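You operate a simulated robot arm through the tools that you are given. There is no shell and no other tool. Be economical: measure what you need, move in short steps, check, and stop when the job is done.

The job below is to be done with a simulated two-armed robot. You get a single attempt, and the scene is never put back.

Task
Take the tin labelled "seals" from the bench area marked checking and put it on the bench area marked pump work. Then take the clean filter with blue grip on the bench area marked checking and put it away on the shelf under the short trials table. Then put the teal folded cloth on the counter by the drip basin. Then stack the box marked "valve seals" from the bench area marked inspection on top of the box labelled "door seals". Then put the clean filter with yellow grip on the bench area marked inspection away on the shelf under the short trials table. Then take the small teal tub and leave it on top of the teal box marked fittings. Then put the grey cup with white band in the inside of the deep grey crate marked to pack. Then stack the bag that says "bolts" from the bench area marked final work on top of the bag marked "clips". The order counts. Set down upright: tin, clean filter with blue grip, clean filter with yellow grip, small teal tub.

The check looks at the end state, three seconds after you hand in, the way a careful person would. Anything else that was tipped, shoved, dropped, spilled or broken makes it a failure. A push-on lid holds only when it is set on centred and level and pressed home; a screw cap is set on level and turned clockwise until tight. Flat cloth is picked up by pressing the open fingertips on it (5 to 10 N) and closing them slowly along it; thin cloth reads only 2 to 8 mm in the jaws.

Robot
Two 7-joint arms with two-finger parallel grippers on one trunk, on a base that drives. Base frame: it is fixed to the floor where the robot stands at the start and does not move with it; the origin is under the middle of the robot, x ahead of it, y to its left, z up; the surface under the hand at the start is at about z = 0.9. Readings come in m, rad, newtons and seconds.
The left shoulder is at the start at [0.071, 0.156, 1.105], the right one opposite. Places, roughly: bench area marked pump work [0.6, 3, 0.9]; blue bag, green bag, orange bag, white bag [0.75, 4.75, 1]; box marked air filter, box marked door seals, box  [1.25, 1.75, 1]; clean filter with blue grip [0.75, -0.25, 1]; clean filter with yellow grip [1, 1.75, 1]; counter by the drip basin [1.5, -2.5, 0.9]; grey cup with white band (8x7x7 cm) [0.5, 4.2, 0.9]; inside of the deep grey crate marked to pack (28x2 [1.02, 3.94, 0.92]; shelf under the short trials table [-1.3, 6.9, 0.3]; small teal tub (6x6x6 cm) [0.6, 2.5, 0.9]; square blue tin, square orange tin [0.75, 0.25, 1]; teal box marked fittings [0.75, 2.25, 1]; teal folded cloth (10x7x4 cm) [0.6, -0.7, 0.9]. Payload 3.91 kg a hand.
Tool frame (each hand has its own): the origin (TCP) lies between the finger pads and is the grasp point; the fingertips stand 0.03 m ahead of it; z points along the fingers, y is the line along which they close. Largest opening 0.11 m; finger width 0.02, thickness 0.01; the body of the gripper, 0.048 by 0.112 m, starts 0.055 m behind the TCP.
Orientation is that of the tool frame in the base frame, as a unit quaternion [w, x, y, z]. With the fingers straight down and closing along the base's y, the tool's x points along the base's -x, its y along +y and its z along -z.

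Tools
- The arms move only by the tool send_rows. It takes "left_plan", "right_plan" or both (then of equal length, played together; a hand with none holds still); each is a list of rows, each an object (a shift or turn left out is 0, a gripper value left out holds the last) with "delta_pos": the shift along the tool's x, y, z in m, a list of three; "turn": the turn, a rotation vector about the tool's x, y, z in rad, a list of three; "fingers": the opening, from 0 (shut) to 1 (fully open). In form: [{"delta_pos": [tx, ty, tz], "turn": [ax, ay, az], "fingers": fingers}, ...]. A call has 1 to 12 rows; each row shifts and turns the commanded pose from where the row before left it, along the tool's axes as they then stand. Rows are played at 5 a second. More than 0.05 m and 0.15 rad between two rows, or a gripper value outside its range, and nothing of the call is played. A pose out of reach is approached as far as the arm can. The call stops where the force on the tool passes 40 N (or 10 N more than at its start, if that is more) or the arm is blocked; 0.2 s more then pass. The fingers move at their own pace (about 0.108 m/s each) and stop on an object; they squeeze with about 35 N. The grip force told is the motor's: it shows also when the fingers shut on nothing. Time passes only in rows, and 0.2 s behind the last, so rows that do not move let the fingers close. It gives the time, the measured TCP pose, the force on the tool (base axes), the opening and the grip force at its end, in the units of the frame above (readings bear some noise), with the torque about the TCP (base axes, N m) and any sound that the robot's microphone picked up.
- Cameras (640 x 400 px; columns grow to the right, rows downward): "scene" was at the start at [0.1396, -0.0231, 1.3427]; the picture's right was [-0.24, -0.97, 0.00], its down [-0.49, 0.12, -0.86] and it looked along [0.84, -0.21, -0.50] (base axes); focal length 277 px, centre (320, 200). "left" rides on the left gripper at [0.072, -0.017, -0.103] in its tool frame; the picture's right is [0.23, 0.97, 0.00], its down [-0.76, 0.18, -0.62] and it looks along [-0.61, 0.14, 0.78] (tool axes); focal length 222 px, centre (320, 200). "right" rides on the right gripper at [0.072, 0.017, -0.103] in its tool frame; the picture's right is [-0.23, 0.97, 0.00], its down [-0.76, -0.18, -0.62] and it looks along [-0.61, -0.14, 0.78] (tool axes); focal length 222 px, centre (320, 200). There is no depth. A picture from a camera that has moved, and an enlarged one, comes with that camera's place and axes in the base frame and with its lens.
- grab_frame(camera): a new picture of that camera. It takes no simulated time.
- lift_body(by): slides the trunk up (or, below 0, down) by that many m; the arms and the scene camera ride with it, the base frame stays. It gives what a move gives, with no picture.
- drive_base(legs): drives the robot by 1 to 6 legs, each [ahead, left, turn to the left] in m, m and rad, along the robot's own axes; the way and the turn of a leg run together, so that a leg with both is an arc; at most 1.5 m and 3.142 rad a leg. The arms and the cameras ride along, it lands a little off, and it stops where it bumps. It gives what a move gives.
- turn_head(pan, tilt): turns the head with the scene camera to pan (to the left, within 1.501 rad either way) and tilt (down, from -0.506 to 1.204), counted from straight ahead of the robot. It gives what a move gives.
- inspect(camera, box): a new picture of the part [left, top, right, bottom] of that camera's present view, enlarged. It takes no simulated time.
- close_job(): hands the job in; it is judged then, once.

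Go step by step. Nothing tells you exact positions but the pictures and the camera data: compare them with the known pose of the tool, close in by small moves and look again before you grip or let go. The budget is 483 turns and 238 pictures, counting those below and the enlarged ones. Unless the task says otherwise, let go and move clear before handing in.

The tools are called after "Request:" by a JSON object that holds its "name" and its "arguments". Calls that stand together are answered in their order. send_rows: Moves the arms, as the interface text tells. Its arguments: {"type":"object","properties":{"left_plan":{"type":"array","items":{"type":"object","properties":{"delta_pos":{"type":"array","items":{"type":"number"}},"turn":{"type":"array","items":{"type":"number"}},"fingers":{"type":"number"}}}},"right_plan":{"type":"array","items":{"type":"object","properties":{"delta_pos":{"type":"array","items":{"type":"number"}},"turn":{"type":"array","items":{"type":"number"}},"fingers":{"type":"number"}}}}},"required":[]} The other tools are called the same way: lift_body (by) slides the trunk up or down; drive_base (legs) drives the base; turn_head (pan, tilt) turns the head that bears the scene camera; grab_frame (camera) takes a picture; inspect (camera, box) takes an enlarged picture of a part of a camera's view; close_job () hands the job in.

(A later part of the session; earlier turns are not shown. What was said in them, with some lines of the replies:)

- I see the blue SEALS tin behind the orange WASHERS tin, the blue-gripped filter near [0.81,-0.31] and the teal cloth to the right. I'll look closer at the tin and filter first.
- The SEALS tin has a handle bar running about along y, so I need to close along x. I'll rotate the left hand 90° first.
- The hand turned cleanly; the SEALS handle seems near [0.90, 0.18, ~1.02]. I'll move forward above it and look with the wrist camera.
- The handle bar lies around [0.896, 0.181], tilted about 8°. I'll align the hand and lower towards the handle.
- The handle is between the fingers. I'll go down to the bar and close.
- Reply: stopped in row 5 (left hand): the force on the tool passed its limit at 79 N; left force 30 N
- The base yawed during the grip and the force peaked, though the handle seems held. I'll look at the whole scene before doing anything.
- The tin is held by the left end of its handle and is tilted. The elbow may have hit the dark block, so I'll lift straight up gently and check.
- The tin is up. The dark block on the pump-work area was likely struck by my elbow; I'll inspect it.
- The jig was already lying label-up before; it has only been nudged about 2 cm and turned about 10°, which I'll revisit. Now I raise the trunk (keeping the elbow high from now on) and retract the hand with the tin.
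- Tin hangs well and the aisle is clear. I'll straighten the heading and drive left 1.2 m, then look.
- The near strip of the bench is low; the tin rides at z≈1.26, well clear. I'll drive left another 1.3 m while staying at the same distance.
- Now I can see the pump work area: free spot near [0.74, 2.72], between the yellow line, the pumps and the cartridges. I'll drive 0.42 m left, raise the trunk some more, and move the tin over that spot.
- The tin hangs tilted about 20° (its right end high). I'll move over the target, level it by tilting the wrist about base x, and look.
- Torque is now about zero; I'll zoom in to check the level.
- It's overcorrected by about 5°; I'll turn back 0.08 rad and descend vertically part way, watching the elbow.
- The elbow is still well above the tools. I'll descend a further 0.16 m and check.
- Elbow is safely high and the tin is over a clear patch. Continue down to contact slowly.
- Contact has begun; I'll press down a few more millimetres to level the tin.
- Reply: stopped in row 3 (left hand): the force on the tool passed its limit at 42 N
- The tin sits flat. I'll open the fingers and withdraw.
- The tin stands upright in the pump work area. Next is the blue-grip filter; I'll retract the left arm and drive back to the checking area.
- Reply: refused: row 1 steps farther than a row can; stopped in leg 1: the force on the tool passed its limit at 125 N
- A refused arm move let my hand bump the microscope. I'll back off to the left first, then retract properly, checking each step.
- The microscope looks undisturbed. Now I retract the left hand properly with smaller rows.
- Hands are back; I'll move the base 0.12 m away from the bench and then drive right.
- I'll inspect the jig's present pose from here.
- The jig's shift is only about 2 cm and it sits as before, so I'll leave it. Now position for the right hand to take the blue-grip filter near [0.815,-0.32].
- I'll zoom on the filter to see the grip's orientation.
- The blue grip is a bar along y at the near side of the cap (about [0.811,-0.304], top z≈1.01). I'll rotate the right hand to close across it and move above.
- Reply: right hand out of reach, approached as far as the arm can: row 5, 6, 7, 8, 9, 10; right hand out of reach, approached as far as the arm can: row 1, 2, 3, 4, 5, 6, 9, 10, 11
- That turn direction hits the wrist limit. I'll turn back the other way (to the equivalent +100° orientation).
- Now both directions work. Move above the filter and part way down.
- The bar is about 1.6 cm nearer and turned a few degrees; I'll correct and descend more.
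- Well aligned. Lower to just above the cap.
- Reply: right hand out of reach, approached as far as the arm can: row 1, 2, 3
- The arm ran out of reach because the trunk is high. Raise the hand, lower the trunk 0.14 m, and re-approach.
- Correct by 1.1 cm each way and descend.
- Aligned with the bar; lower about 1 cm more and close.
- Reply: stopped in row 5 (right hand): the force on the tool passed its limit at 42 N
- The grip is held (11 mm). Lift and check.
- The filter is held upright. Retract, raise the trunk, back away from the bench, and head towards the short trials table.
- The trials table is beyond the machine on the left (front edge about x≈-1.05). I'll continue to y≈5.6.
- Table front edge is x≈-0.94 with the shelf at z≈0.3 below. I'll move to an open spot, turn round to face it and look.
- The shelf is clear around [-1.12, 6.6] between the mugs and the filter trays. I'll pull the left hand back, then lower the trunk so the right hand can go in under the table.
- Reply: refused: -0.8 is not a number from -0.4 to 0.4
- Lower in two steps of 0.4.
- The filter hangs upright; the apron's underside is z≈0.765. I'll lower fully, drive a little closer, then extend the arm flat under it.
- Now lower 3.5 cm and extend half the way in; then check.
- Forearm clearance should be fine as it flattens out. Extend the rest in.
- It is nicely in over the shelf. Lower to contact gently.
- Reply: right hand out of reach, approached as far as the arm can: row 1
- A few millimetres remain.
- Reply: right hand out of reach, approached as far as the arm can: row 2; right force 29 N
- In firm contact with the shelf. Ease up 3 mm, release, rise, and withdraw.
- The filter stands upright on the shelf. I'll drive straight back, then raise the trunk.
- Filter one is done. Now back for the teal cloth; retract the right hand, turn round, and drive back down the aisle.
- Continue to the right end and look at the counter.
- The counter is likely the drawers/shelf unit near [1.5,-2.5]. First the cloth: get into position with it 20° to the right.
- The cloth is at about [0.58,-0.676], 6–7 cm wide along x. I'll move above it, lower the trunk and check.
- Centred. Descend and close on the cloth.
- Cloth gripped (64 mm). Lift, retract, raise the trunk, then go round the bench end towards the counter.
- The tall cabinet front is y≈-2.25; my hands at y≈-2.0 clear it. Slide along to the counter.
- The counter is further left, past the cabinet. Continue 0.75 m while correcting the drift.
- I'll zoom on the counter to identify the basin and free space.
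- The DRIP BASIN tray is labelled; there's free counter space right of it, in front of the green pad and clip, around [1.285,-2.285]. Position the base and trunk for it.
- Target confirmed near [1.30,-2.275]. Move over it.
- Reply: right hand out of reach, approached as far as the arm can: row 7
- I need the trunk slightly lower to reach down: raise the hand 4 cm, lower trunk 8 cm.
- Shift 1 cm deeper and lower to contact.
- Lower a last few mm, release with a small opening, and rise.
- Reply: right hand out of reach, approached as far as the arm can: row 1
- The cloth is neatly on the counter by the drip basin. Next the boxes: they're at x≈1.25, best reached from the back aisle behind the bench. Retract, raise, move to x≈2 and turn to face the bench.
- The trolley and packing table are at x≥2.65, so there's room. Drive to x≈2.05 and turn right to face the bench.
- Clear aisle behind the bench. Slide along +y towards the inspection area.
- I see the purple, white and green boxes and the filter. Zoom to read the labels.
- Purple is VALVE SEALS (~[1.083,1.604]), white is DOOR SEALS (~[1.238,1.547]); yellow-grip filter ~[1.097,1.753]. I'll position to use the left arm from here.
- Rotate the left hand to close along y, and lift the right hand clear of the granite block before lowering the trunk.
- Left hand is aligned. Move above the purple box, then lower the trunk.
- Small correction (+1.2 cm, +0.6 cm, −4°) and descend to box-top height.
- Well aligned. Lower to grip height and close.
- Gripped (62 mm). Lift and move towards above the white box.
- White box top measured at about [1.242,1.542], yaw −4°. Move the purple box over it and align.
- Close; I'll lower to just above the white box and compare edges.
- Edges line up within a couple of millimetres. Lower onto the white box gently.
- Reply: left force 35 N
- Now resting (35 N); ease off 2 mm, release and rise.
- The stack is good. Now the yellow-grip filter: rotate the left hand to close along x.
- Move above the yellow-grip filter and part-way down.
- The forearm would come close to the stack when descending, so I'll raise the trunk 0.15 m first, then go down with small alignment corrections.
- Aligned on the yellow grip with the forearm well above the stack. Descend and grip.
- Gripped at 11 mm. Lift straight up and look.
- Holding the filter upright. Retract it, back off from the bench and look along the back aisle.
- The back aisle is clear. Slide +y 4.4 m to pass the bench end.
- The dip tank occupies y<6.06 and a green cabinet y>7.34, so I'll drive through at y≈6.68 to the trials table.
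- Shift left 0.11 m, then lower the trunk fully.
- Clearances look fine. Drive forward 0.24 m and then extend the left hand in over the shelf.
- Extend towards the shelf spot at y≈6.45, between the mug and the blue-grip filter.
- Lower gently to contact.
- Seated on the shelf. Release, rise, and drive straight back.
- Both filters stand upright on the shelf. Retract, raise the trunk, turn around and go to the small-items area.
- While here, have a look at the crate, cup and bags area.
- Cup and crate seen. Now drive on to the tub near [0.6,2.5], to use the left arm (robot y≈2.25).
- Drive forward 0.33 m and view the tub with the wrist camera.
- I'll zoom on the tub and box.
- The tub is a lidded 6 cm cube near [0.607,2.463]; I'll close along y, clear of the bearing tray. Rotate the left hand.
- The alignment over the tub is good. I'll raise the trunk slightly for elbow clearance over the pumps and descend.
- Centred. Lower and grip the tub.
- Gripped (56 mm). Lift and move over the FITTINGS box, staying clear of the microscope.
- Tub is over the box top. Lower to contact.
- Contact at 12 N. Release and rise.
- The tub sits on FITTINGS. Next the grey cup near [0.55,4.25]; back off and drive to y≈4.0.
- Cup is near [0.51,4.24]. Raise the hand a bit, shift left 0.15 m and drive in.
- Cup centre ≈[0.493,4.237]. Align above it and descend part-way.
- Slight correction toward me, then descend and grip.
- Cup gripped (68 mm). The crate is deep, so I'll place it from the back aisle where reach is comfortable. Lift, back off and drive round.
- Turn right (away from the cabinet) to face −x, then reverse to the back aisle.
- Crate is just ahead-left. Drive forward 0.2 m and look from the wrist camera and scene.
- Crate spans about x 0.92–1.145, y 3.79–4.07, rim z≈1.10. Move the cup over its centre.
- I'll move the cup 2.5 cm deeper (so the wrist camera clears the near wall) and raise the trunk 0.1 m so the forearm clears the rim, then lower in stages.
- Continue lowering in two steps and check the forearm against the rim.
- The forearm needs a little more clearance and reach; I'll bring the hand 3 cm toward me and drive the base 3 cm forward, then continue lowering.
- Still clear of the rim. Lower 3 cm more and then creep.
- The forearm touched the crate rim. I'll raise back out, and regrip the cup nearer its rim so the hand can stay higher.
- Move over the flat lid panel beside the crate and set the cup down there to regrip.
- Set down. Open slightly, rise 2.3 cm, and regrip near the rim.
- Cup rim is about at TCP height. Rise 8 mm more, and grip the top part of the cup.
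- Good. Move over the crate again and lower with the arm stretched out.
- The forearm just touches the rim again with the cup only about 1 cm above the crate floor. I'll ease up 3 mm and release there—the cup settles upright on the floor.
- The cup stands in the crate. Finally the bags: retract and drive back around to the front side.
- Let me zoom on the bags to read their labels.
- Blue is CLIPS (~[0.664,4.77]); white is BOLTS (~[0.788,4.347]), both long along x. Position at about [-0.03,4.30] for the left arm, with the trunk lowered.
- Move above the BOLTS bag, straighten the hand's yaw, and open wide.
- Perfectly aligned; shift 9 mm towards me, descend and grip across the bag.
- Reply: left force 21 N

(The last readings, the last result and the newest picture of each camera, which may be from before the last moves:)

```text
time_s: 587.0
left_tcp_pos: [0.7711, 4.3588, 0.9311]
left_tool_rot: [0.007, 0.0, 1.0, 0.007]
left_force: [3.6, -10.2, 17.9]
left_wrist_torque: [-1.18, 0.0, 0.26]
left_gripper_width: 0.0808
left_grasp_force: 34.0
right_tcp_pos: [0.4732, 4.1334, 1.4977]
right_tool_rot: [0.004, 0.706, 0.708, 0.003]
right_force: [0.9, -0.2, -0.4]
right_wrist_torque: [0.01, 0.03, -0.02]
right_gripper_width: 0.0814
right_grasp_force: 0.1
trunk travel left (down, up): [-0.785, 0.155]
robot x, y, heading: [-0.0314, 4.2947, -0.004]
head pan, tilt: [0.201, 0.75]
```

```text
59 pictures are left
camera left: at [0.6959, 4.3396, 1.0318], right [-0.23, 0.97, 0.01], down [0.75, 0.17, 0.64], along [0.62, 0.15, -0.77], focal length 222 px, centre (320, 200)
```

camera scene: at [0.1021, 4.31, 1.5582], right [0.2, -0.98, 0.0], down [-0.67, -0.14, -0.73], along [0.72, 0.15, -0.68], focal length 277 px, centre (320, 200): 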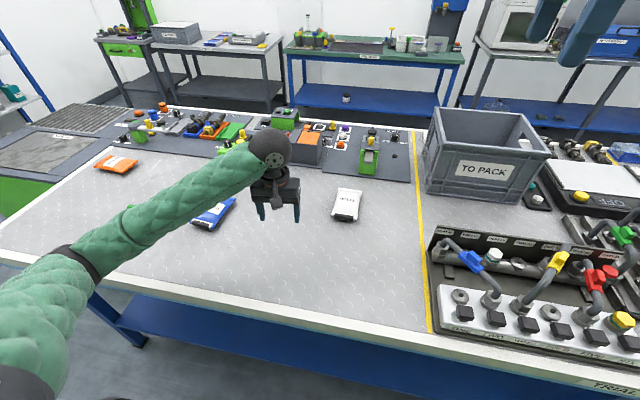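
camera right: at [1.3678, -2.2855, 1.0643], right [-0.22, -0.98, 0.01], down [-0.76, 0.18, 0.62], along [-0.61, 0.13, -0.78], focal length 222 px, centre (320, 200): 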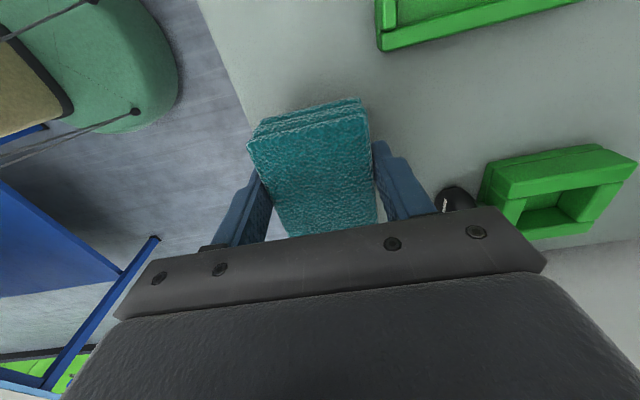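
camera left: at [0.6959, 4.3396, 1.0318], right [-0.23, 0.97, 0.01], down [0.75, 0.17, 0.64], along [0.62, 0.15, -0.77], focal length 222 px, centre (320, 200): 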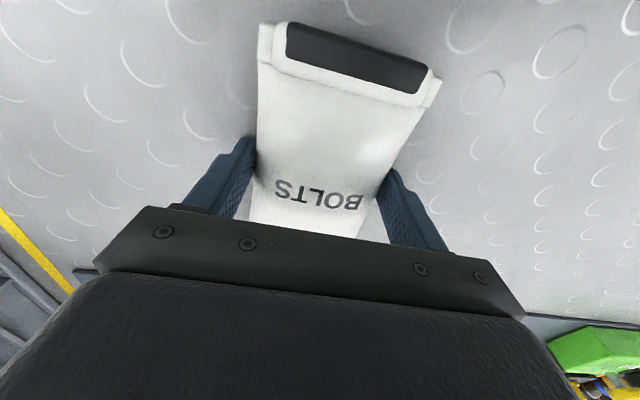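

Gripped at 81 mm. Lift a little and check that the bag comes along.

Request:
{"name": "send_rows", "arguments": {"left_plan": [{"delta_pos": [0, 0, -0.02]}, {"delta_pos": [0, 0, -0.03]}, {"delta_pos": [0, 0, -0.04]}, {}]}}

Request:
{"name": "inspect", "arguments": {"camera": "scene", "box": [260, 110, 420, 240]}}

Request:
{"name": "grab_frame", "arguments": {"camera": "left"}}

```text
time_s: 588.0
left_tcp_pos: [0.7713, 4.3581, 1.0181]
left_tool_rot: [0.007, 0.0, 1.0, 0.007]
left_force: [-1.2, 0.4, -0.6]
left_wrist_torque: [0.02, 0.0, 0.01]
left_gripper_width: 0.0808
left_grasp_force: 35.4
right_tcp_pos: [0.4766, 4.1353, 1.4966]
right_tool_rot: [0.004, 0.706, 0.709, 0.002]
right_force: [0.7, 0.2, -0.4]
right_wrist_torque: [0.01, -0.01, 0.01]
right_gripper_width: 0.0813
right_grasp_force: 0.1
trunk travel left (down, up): [-0.785, 0.155]
robot x, y, heading: [-0.0313, 4.297, 0.003]
head pan, tilt: [0.201, 0.75]
```

```text
3.08 times, centred on (340, 175) of scene
camera zoom: at [0.1026, 4.31, 1.558], right [0.2, -0.98, 0.0], down [-0.67, -0.14, -0.73], along [0.72, 0.15, -0.68], focal length 852 px, centre (258, 277)
```

zoom: 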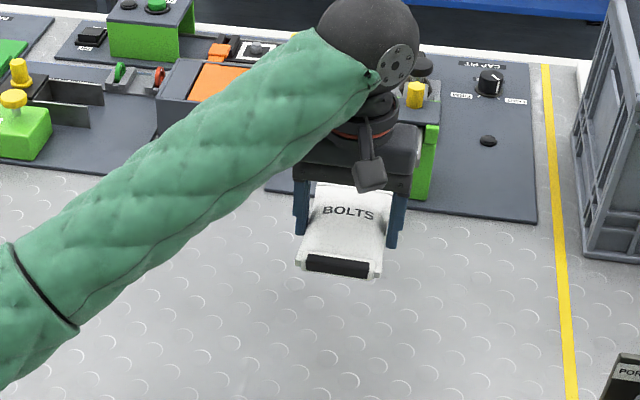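

```text
57 pictures are left
camera left: at [0.6963, 4.3395, 1.1185], right [-0.23, 0.97, 0.01], down [0.75, 0.17, 0.63], along [0.62, 0.15, -0.77], focal length 222 px, centre (320, 200)
```

left: 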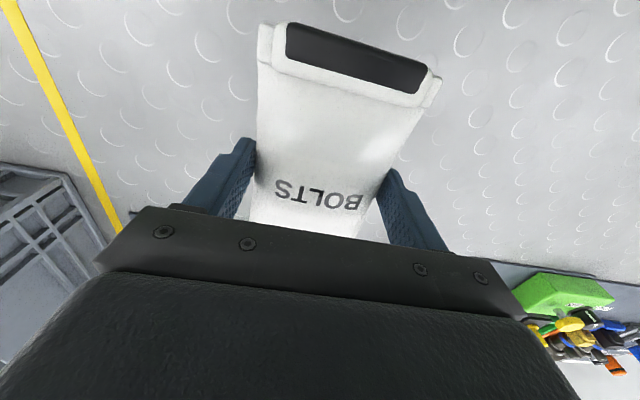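

The bag is held level. Move most of the way to the CLIPS bag and look.

Request:
{"name": "send_rows", "arguments": {"left_plan": [{"delta_pos": [0.0111, 0.0414, -0.01]}, {"delta_pos": [0.0111, 0.0414, -0.01]}, {"delta_pos": [0.0111, 0.0414, 0]}, {"delta_pos": [0.0111, 0.0414, 0]}, {"delta_pos": [0.0111, 0.0414, 0]}, {"delta_pos": [0.0111, 0.0414, 0]}, {"delta_pos": [0.0111, 0.0414, 0]}, {}]}}

Request:
{"name": "grab_frame", "arguments": {"camera": "left"}}

Request:
{"name": "turn_head", "arguments": {"pan": 0.6, "tilt": 0.75}}

Request:
{"name": "grab_frame", "arguments": {"camera": "scene"}}

```text
time_s: 589.8
left_tcp_pos: [0.6938, 4.647, 1.0394]
left_tool_rot: [0.006, 0.0, 1.0, 0.007]
left_force: [0.5, -0.6, -0.6]
left_wrist_torque: [0.0, -0.01, 0.01]
left_gripper_width: 0.0809
left_grasp_force: 34.4
right_tcp_pos: [0.4768, 4.1324, 1.4963]
right_tool_rot: [0.004, 0.706, 0.708, 0.003]
right_force: [-0.1, 0.3, 0.0]
right_wrist_torque: [0.03, -0.03, 0.01]
right_gripper_width: 0.0813
right_grasp_force: 0.0
trunk travel left (down, up): [-0.785, 0.155]
robot x, y, heading: [-0.0309, 4.2922, 0.003]
head pan, tilt: [0.201, 0.75]
```

```text
56 pictures are left
camera left: at [0.6193, 4.6298, 1.1399], right [-0.23, 0.97, 0.01], down [0.75, 0.17, 0.63], along [0.62, 0.15, -0.77], focal length 222 px, centre (320, 200)
```

left: 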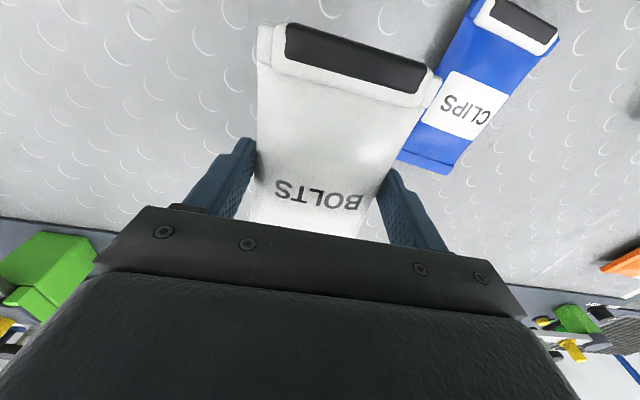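

```text
time_s: 590.6
left_tcp_pos: [0.6922, 4.6488, 1.0404]
left_tool_rot: [0.006, -0.001, 1.0, 0.005]
left_force: [0.1, -0.1, -1.3]
left_wrist_torque: [0.0, -0.04, 0.0]
left_gripper_width: 0.0809
left_grasp_force: 34.8
right_tcp_pos: [0.4749, 4.1334, 1.4955]
right_tool_rot: [0.004, 0.706, 0.708, 0.004]
right_force: [0.6, -0.2, 0.0]
right_wrist_torque: [0.01, 0.03, 0.02]
right_gripper_width: 0.0818
right_grasp_force: 0.1
trunk travel left (down, up): [-0.785, 0.155]
robot x, y, heading: [-0.0329, 4.2947, 0.004]
head pan, tilt: [0.6, 0.75]
```

```text
55 pictures are left
camera scene: at [0.089, 4.3407, 1.5582], right [0.57, -0.82, 0.0], down [-0.56, -0.39, -0.73], along [0.6, 0.41, -0.68], focal length 277 px, centre (320, 200)
```

scene: 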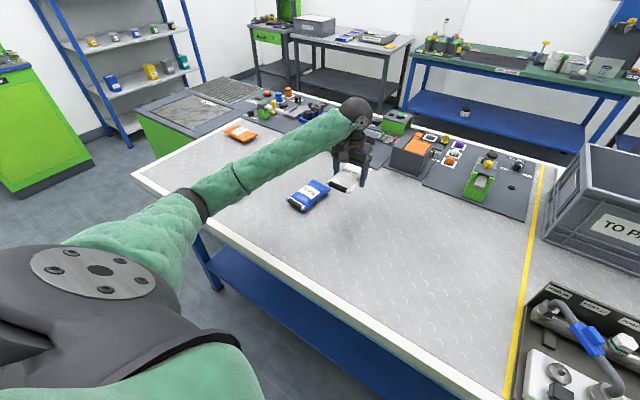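

CLIPS is centred at about [0.653,4.778], yaw −5°. Move over it and match the yaw, then lower partway.

Request:
{"name": "send_rows", "arguments": {"left_plan": [{"delta_pos": [0.013, 0.043, 0]}, {"delta_pos": [0.013, 0.043, 0]}, {"delta_pos": [0.013, 0.043, 0]}, {"turn": [0, 0, 0.085]}, {"delta_pos": [0, 0, 0.03]}, {}]}}

Request:
{"name": "grab_frame", "arguments": {"camera": "left"}}

Request:
{"name": "inspect", "arguments": {"camera": "scene", "box": [230, 100, 390, 240]}}

```text
time_s: 592.0
left_tcp_pos: [0.6526, 4.7759, 1.0135]
left_tool_rot: [0.007, 0.044, 0.999, 0.007]
left_force: [0.8, -0.5, -0.9]
left_wrist_torque: [-0.02, -0.03, -0.01]
left_gripper_width: 0.0803
left_grasp_force: 35.2
right_tcp_pos: [0.4762, 4.1347, 1.4965]
right_tool_rot: [0.004, 0.706, 0.708, 0.003]
right_force: [-0.6, 0.1, 0.5]
right_wrist_torque: [0.04, 0.0, 0.0]
right_gripper_width: 0.0816
right_grasp_force: 0.1
trunk travel left (down, up): [-0.785, 0.155]
robot x, y, heading: [-0.0303, 4.2961, 0.004]
head pan, tilt: [0.6, 0.75]
```

```text
54 pictures are left
camera left: at [0.5769, 4.7649, 1.1137], right [-0.14, 0.99, 0.01], down [0.77, 0.1, 0.63], along [0.63, 0.1, -0.77], focal length 222 px, centre (320, 200)
```

left: 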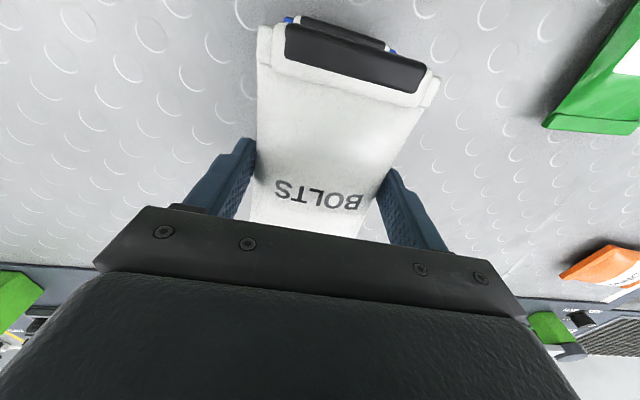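

```text
2.86 times, centred on (310, 170) of scene
camera zoom: at [0.0886, 4.3405, 1.5582], right [0.57, -0.82, 0.0], down [-0.56, -0.39, -0.73], along [0.6, 0.41, -0.68], focal length 791 px, centre (349, 286)
```

zoom: 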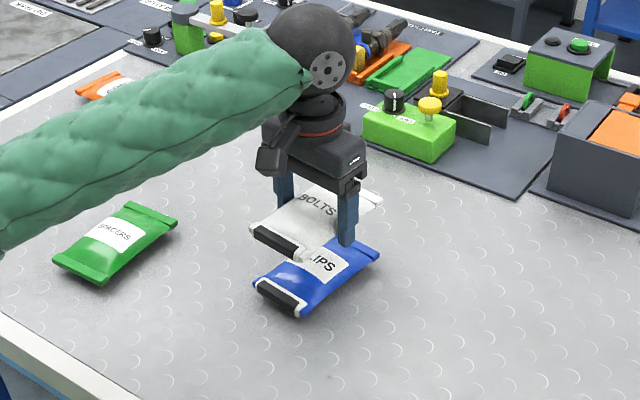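

Nicely aligned. Lower onto CLIPS in small steps.

Request:
{"name": "send_rows", "arguments": {"left_plan": [{"delta_pos": [0.005, 0, 0.025]}, {"delta_pos": [0, 0, 0.012]}, {"delta_pos": [0, 0, 0.006]}, {"delta_pos": [0, 0, 0.004]}, {}]}}

Request:
{"name": "inspect", "arguments": {"camera": "scene", "box": [270, 140, 370, 220]}}

```text
time_s: 593.2
left_tcp_pos: [0.6487, 4.7771, 0.9654]
left_tool_rot: [0.006, 0.042, 0.999, 0.007]
left_force: [-0.6, 0.1, 3.2]
left_wrist_torque: [-0.05, -0.16, 0.0]
left_gripper_width: 0.0805
left_grasp_force: 35.1
right_tcp_pos: [0.4761, 4.1328, 1.4969]
right_tool_rot: [0.004, 0.706, 0.708, 0.002]
right_force: [-0.1, -0.3, -0.3]
right_wrist_torque: [0.01, 0.0, -0.02]
right_gripper_width: 0.0813
right_grasp_force: 0.0
trunk travel left (down, up): [-0.785, 0.155]
robot x, y, heading: [-0.0315, 4.2936, 0.002]
head pan, tilt: [0.6, 0.75]
```

```text
5.00 times, centred on (320, 180) of scene
camera zoom: at [0.0889, 4.3402, 1.5582], right [0.57, -0.82, 0.0], down [-0.56, -0.39, -0.73], along [0.6, 0.41, -0.68], focal length 1384 px, centre (320, 300)
```

zoom: 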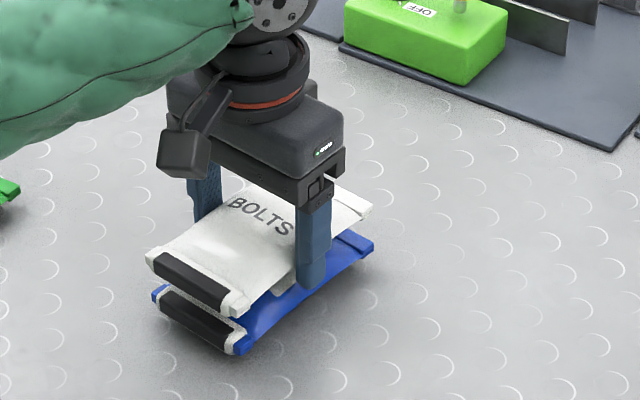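

Contact. Press 2 mm more, then release and rise.

Request:
{"name": "send_rows", "arguments": {"left_plan": [{"delta_pos": [0, 0, 0.002]}, {"fingers": 0.78}, {"fingers": 0.9}, {}, {"delta_pos": [0, 0, -0.02]}, {"delta_pos": [0, 0, -0.03]}, {"delta_pos": [0, 0, -0.045]}, {"delta_pos": [0, 0, -0.045]}, {"delta_pos": [0, 0, -0.045]}, {}]}}

Request:
{"name": "inspect", "arguments": {"camera": "scene", "box": [250, 120, 390, 230]}}

```text
time_s: 595.4
left_tcp_pos: [0.6439, 4.7742, 1.1464]
left_tool_rot: [0.006, 0.044, 0.999, 0.007]
left_force: [-0.4, 0.4, -0.5]
left_wrist_torque: [-0.01, -0.01, -0.01]
left_gripper_width: 0.0992
left_grasp_force: 0.1
right_tcp_pos: [0.4753, 4.1353, 1.4978]
right_tool_rot: [0.005, 0.706, 0.708, 0.003]
right_force: [0.0, 1.3, -0.6]
right_wrist_torque: [0.0, -0.02, -0.01]
right_gripper_width: 0.0813
right_grasp_force: 0.1
trunk travel left (down, up): [-0.785, 0.155]
robot x, y, heading: [-0.0337, 4.2968, 0.001]
head pan, tilt: [0.6, 0.75]
```

```text
3.64 times, centred on (320, 175) of scene
camera zoom: at [0.0892, 4.3409, 1.5581], right [0.57, -0.82, 0.0], down [-0.56, -0.39, -0.73], along [0.6, 0.41, -0.68], focal length 1006 px, centre (320, 291)
```

zoom: 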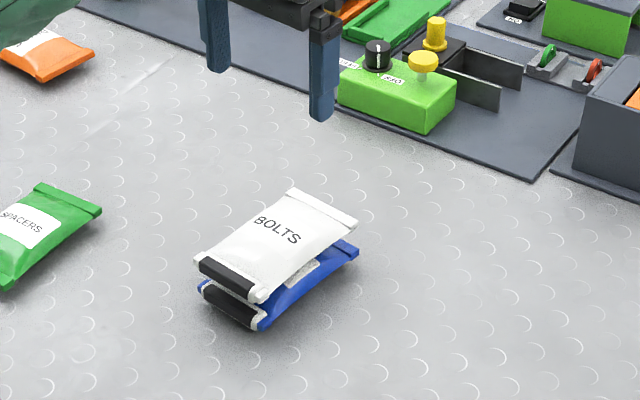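

BOLTS is stacked on CLIPS. All eight jobs are done; I'll go back to check and, if sensible, put right the pump jig my elbow nudged at the start.

Request:
{"name": "drive_base", "arguments": {"legs": [[-0.38, 0, 0], [0, -1.35, 0], [0, -1.35, 0.01], [0, -1.3, 0.02]]}}

Request:
{"name": "turn_head", "arguments": {"pan": 0.35, "tilt": 0.65}}

Request:
{"name": "grab_frame", "arguments": {"camera": "scene"}}

```text
time_s: 616.5
left_tcp_pos: [0.3159, 0.8359, 1.1465]
left_tool_rot: [0.007, 0.022, 1.0, 0.007]
left_force: [1.0, 0.4, -0.2]
left_wrist_torque: [0.02, -0.01, -0.01]
left_gripper_width: 0.0991
left_grasp_force: 0.1
right_tcp_pos: [0.1737, 0.1887, 1.4976]
right_tool_rot: [0.005, 0.691, 0.723, 0.002]
right_force: [-0.3, 0.7, 0.5]
right_wrist_torque: [0.03, 0.0, 0.01]
right_gripper_width: 0.0812
right_grasp_force: 0.0
trunk travel left (down, up): [-0.785, 0.155]
robot x, y, heading: [-0.3444, 0.3266, 0.043]
head pan, tilt: [0.6, 0.75]
```

```text
time_s: 617.3
left_tcp_pos: [0.3151, 0.8345, 1.1473]
left_tool_rot: [0.005, 0.022, 1.0, 0.007]
left_force: [1.0, -0.5, -0.7]
left_wrist_torque: [0.03, -0.01, 0.02]
left_gripper_width: 0.0987
left_grasp_force: 0.0
right_tcp_pos: [0.1732, 0.1882, 1.497]
right_tool_rot: [0.004, 0.691, 0.723, 0.002]
right_force: [-0.2, -1.0, 0.3]
right_wrist_torque: [0.02, -0.01, 0.03]
right_gripper_width: 0.0812
right_grasp_force: 0.2
trunk travel left (down, up): [-0.785, 0.155]
robot x, y, heading: [-0.3408, 0.3262, 0.043]
head pan, tilt: [0.351, 0.649]
```

```text
50 pictures are left
camera scene: at [-0.2078, 0.3616, 1.5667], right [0.39, -0.92, 0.0], down [-0.56, -0.23, -0.8], along [0.73, 0.31, -0.61], focal length 277 px, centre (320, 200)
```

scene: 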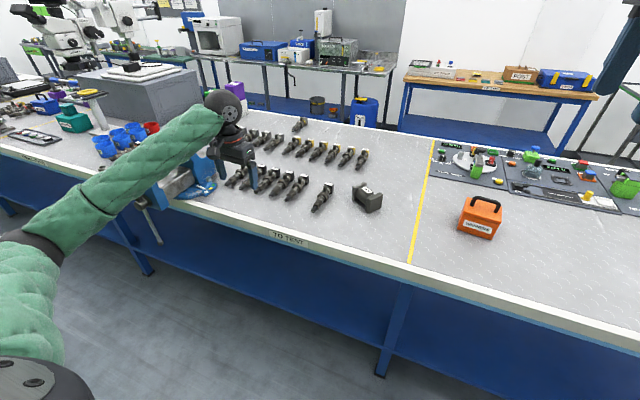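

Shift to about [-0.1,0.22] and take a close look at the jig.

Request:
{"name": "drive_base", "arguments": {"legs": [[0, -0.11, -0.043], [0.24, 0, 0]]}}

Request:
{"name": "grab_frame", "arguments": {"camera": "left"}}

Request:
{"name": "inspect", "arguments": {"camera": "scene", "box": [250, 140, 410, 260]}}

```text
time_s: 619.9
left_tcp_pos: [0.579, 0.7011, 1.1469]
left_tool_rot: [0.006, 0.043, 0.999, 0.007]
left_force: [0.6, -0.2, 0.2]
left_wrist_torque: [0.02, 0.0, 0.0]
left_gripper_width: 0.0994
left_grasp_force: 0.1
right_tcp_pos: [0.4103, 0.0609, 1.4972]
right_tool_rot: [0.004, 0.705, 0.709, 0.003]
right_force: [-0.1, 0.4, 0.3]
right_wrist_torque: [-0.03, -0.04, -0.01]
right_gripper_width: 0.0814
right_grasp_force: 0.1
trunk travel left (down, up): [-0.785, 0.155]
robot x, y, heading: [-0.0962, 0.223, 0.005]
head pan, tilt: [0.351, 0.649]
```

```text
49 pictures are left
camera left: at [0.5028, 0.6896, 1.2477], right [-0.14, 0.99, 0.01], down [0.77, 0.1, 0.63], along [0.63, 0.1, -0.77], focal length 222 px, centre (320, 200)
```

left: 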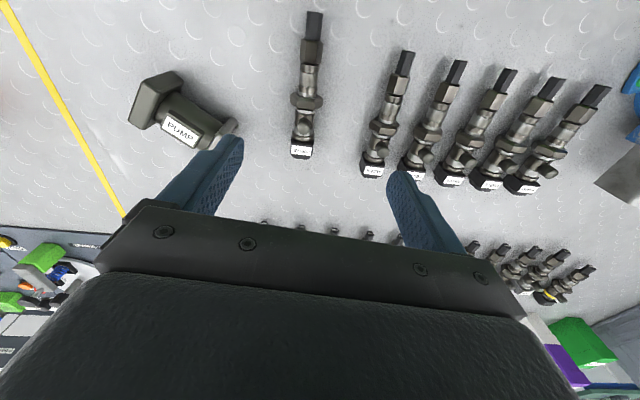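

```text
3.33 times, centred on (330, 200) of scene
camera zoom: at [0.0363, 0.2497, 1.5668], right [0.35, -0.94, 0.0], down [-0.57, -0.21, -0.8], along [0.75, 0.28, -0.6], focal length 923 px, centre (287, 200)
```

zoom: 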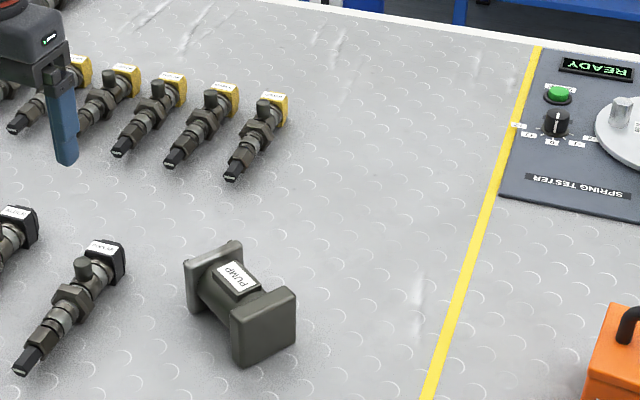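

The jig has moved about 2 cm and turned about 17°. I'll put it back by gripping its neck; rotate the left hand to line up with its axis.

Request:
{"name": "send_rows", "arguments": {"left_plan": [{"turn": [0, 0, -0.15]}, {"turn": [0, 0, -0.15]}, {"turn": [0, 0, -0.15]}, {"turn": [0, 0, -0.15]}, {"turn": [0, 0, -0.15]}, {"turn": [0, 0, -0.15]}, {"turn": [0, 0, -0.145]}, {"delta_pos": [0.0248, -0.04, 0]}, {"delta_pos": [0.0248, -0.04, 0]}, {"delta_pos": [0.0248, -0.04, 0]}, {"delta_pos": [0.0248, -0.04, 0]}, {}]}}

Request:
{"name": "grab_frame", "arguments": {"camera": "left"}}

Request:
{"name": "grab_frame", "arguments": {"camera": "scene"}}

```text
time_s: 622.5
left_tcp_pos: [0.651, 0.5289, 1.1449]
left_tool_rot: [0.009, -0.462, 0.887, 0.002]
left_force: [-0.5, 0.3, 0.5]
left_wrist_torque: [-0.01, -0.05, 0.0]
left_gripper_width: 0.0989
left_grasp_force: 0.1
right_tcp_pos: [0.4089, 0.0637, 1.4968]
right_tool_rot: [0.004, 0.706, 0.708, 0.004]
right_force: [-0.4, 0.1, -0.3]
right_wrist_torque: [0.0, 0.0, 0.01]
right_gripper_width: 0.0813
right_grasp_force: 0.0
trunk travel left (down, up): [-0.785, 0.155]
robot x, y, heading: [-0.0937, 0.2194, -0.0]
head pan, tilt: [0.351, 0.649]
```

```text
47 pictures are left
camera left: at [0.6206, 0.4592, 1.2459], right [-0.93, 0.37, -0.01], down [0.28, 0.72, 0.64], along [0.24, 0.59, -0.77], focal length 222 px, centre (320, 200)
```

left: 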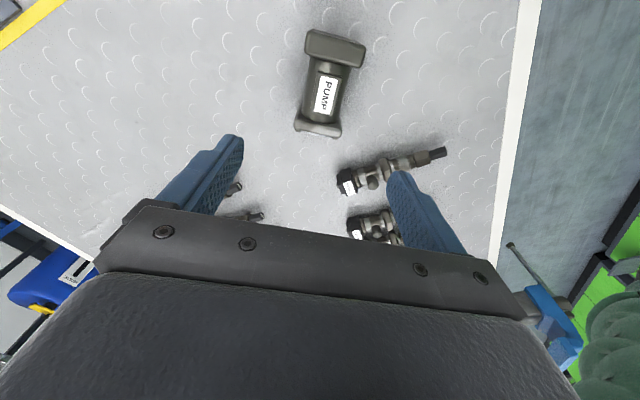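

```text
46 pictures are left
camera scene: at [0.0354, 0.2515, 1.5669], right [0.35, -0.94, 0.0], down [-0.57, -0.21, -0.8], along [0.75, 0.28, -0.6], focal length 277 px, centre (320, 200)
```

scene: 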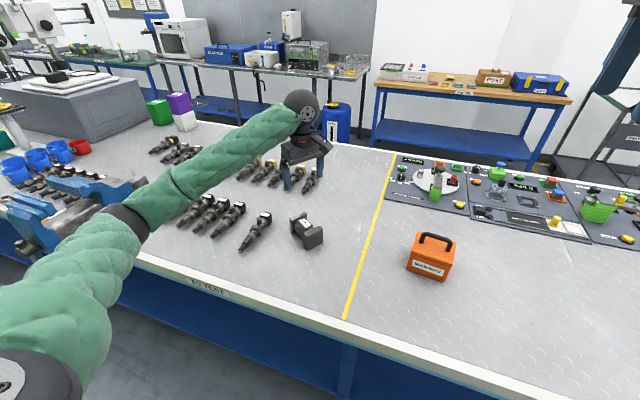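

Aligned with the jig. Correct slightly and descend to just above it.

Request:
{"name": "send_rows", "arguments": {"left_plan": [{"delta_pos": [0.0126, 0.005, 0.03]}, {"delta_pos": [0, 0, 0.045]}, {"delta_pos": [0, 0, 0.045]}, {"delta_pos": [0, 0, 0.02]}, {}]}}

Request:
{"name": "grab_frame", "arguments": {"camera": "left"}}

Request:
{"name": "inspect", "arguments": {"camera": "scene", "box": [200, 140, 380, 270]}}

```text
time_s: 623.7
left_tcp_pos: [0.6414, 0.5227, 1.0047]
left_tool_rot: [0.009, -0.462, 0.887, 0.003]
left_force: [-0.4, 0.4, -0.1]
left_wrist_torque: [0.0, -0.01, 0.0]
left_gripper_width: 0.0991
left_grasp_force: 0.0
right_tcp_pos: [0.4098, 0.0614, 1.4978]
right_tool_rot: [0.005, 0.706, 0.708, 0.002]
right_force: [-0.4, 0.0, 0.2]
right_wrist_torque: [0.03, 0.04, 0.0]
right_gripper_width: 0.0811
right_grasp_force: 0.2
trunk travel left (down, up): [-0.785, 0.155]
robot x, y, heading: [-0.0947, 0.2179, 0.005]
head pan, tilt: [0.351, 0.649]
```

```text
45 pictures are left
camera left: at [0.6115, 0.4532, 1.1059], right [-0.93, 0.37, -0.01], down [0.28, 0.72, 0.64], along [0.24, 0.59, -0.77], focal length 222 px, centre (320, 200)
```

left: 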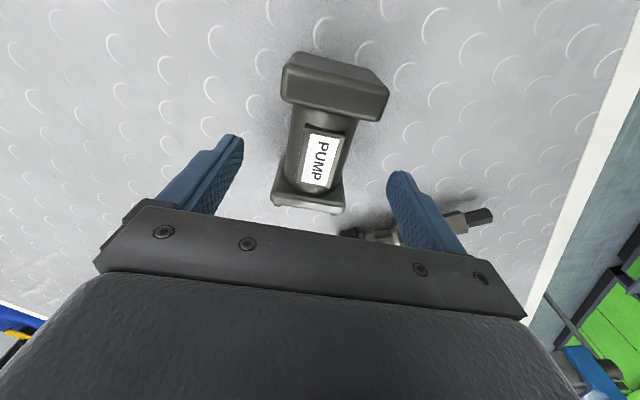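

```text
3.08 times, centred on (290, 205) of scene
camera zoom: at [0.0363, 0.2503, 1.5668], right [0.35, -0.94, 0.0], down [-0.57, -0.21, -0.8], along [0.75, 0.28, -0.6], focal length 852 px, centre (412, 185)
```

zoom: 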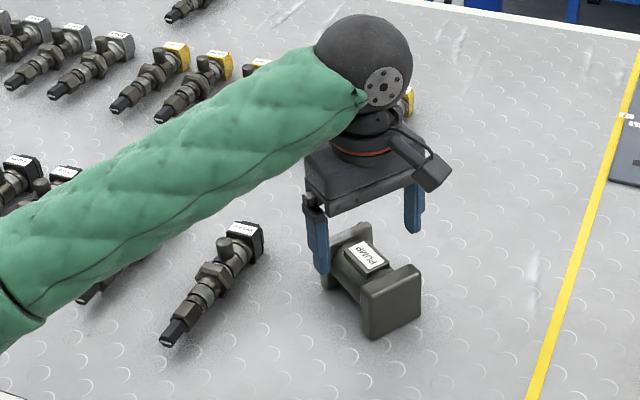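

Good. Lower around the neck and close gently.

Request:
{"name": "send_rows", "arguments": {"left_plan": [{"delta_pos": [0.006, -0.002, 0.03]}, {"delta_pos": [0, 0, 0.03]}, {"delta_pos": [0, 0, 0.007]}, {}, {"fingers": 0.6}, {"fingers": 0.4}, {"fingers": 0}, {}, {}]}}

Request:
{"name": "inspect", "arguments": {"camera": "scene", "box": [220, 150, 360, 260]}}

```text
time_s: 625.7
left_tcp_pos: [0.642, 0.5176, 0.9369]
left_tool_rot: [0.008, -0.462, 0.887, 0.002]
left_force: [-3.7, 4.4, -1.4]
left_wrist_torque: [0.38, -0.09, 0.26]
left_gripper_width: 0.0514
left_grasp_force: 35.3
right_tcp_pos: [0.4097, 0.0618, 1.4967]
right_tool_rot: [0.005, 0.706, 0.708, 0.003]
right_force: [-0.7, 0.0, -0.6]
right_wrist_torque: [0.02, -0.03, -0.02]
right_gripper_width: 0.0815
right_grasp_force: 0.0
trunk travel left (down, up): [-0.785, 0.155]
robot x, y, heading: [-0.0967, 0.2169, -0.0]
head pan, tilt: [0.351, 0.649]
```

```text
3.64 times, centred on (290, 205) of scene
camera zoom: at [0.0367, 0.2505, 1.5667], right [0.35, -0.94, 0.0], down [-0.57, -0.21, -0.8], along [0.75, 0.28, -0.6], focal length 1006 px, centre (429, 182)
```

zoom: 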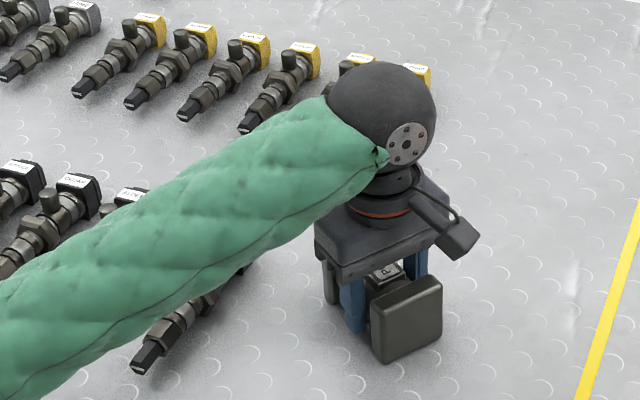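

Neck held. Lift 1.5 cm, shift about 1 cm and turn back 18°, then set down.

Request:
{"name": "send_rows", "arguments": {"left_plan": [{"delta_pos": [0, 0, -0.015]}, {"delta_pos": [0.008, -0.0094, 0]}, {"turn": [0, 0, 0.15]}, {"turn": [0, 0, 0.15]}, {}, {"delta_pos": [0, 0, 0.01]}, {"delta_pos": [0, 0, 0.003]}, {}]}}

Request:
{"name": "inspect", "arguments": {"camera": "scene", "box": [220, 150, 360, 260]}}

```text
time_s: 627.5
left_tcp_pos: [0.6459, 0.5063, 0.9391]
left_tool_rot: [0.008, -0.323, 0.946, 0.004]
left_force: [-0.5, 0.0, -7.9]
left_wrist_torque: [0.0, 0.03, 0.04]
left_gripper_width: 0.0514
left_grasp_force: 34.9
right_tcp_pos: [0.4101, 0.0617, 1.4957]
right_tool_rot: [0.005, 0.705, 0.709, 0.003]
right_force: [-0.4, 0.3, 0.2]
right_wrist_torque: [0.01, -0.01, 0.03]
right_gripper_width: 0.0814
right_grasp_force: 0.1
trunk travel left (down, up): [-0.785, 0.155]
robot x, y, heading: [-0.099, 0.2185, 0.004]
head pan, tilt: [0.351, 0.649]
```

```text
3.64 times, centred on (290, 205) of scene
camera zoom: at [0.0374, 0.2503, 1.5667], right [0.35, -0.94, 0.0], down [-0.57, -0.21, -0.8], along [0.75, 0.28, -0.61], focal length 1006 px, centre (429, 182)
```

zoom: 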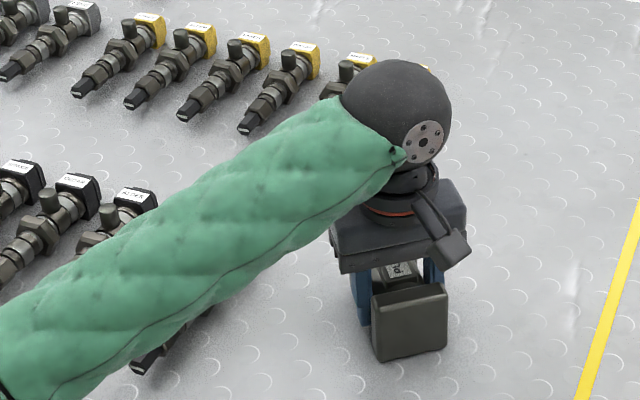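

It looks as it did originally. Set down and release.

Request:
{"name": "send_rows", "arguments": {"left_plan": [{"delta_pos": [0, 0, 0.003]}, {}, {"fingers": 0.55}, {"fingers": 0.75}, {}, {"delta_pos": [0, 0, -0.03]}, {"delta_pos": [0, 0, -0.045]}, {"delta_pos": [0, 0, -0.045]}, {"delta_pos": [0, 0, -0.045]}, {"delta_pos": [0, 0, -0.045]}, {}]}}

Request:
{"name": "drive_base", "arguments": {"legs": [[-0.3, 0, 0]]}}

Request:
{"name": "grab_frame", "arguments": {"camera": "scene"}}

```text
time_s: 629.9
left_tcp_pos: [0.6434, 0.5024, 1.1469]
left_tool_rot: [0.008, -0.324, 0.946, 0.005]
left_force: [0.3, 0.7, -0.2]
left_wrist_torque: [0.0, -0.02, -0.01]
left_gripper_width: 0.0824
left_grasp_force: 0.1
right_tcp_pos: [0.4097, 0.062, 1.4968]
right_tool_rot: [0.004, 0.706, 0.709, 0.002]
right_force: [-1.0, -0.2, 0.1]
right_wrist_torque: [-0.02, 0.02, 0.0]
right_gripper_width: 0.0815
right_grasp_force: 0.0
trunk travel left (down, up): [-0.785, 0.155]
robot x, y, heading: [-0.0972, 0.22, 0.001]
head pan, tilt: [0.351, 0.649]
```

```text
time_s: 631.9
left_tcp_pos: [0.3446, 0.503, 1.1462]
left_tool_rot: [0.007, -0.325, 0.946, 0.005]
left_force: [0.2, 1.0, -0.7]
left_wrist_torque: [0.01, -0.02, 0.0]
left_gripper_width: 0.0826
left_grasp_force: 0.0
right_tcp_pos: [0.113, 0.0608, 1.496]
right_tool_rot: [0.004, 0.704, 0.71, 0.003]
right_force: [0.5, 0.1, 0.0]
right_wrist_torque: [-0.01, -0.03, -0.04]
right_gripper_width: 0.0813
right_grasp_force: 0.0
trunk travel left (down, up): [-0.785, 0.155]
robot x, y, heading: [-0.3963, 0.2177, 0.002]
head pan, tilt: [0.351, 0.649]
```

```text
41 pictures are left
camera scene: at [-0.261, 0.2493, 1.5666], right [0.35, -0.94, 0.0], down [-0.57, -0.21, -0.8], along [0.75, 0.28, -0.61], focal length 277 px, centre (320, 200)
```

scene: 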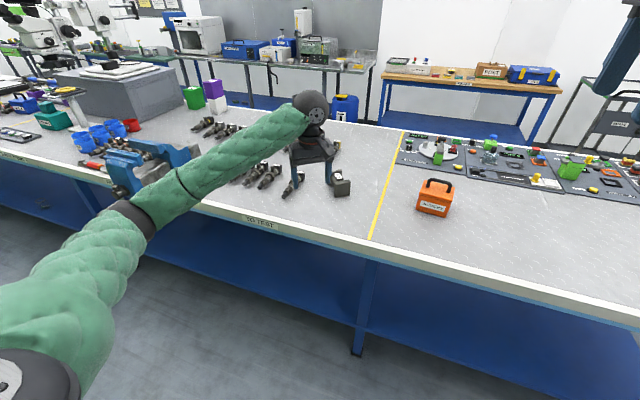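

The jig is back in place, the box stack and the rest look undisturbed, and both hands are empty and clear, so I hand in.

Request:
{"name": "close_job", "arguments": {}}

```text
The job is handed in.
```

All eight moves were made in the order asked, and the job is handed in. The tin, both filters and the small teal tub were upright when I released them.

Some things went wrong along the way:
- **Pump jig:** my elbow nudged it by 1–2 cm and turned it about 18° while I was gripping the tin. I put it back at the end, as closely as I could measure.
- **Microscope:** my hand bumped it at 125 N during a drive. It looked undisturbed afterwards, but I couldn't rule out a shift of up to about 2 cm.
- **Cup and crate:** my forearm pressed on the crate rim while I was lowering the cup, but the crate did not appear to move. I let the cup go 1–2 cm above the crate floor, and it settled upright.
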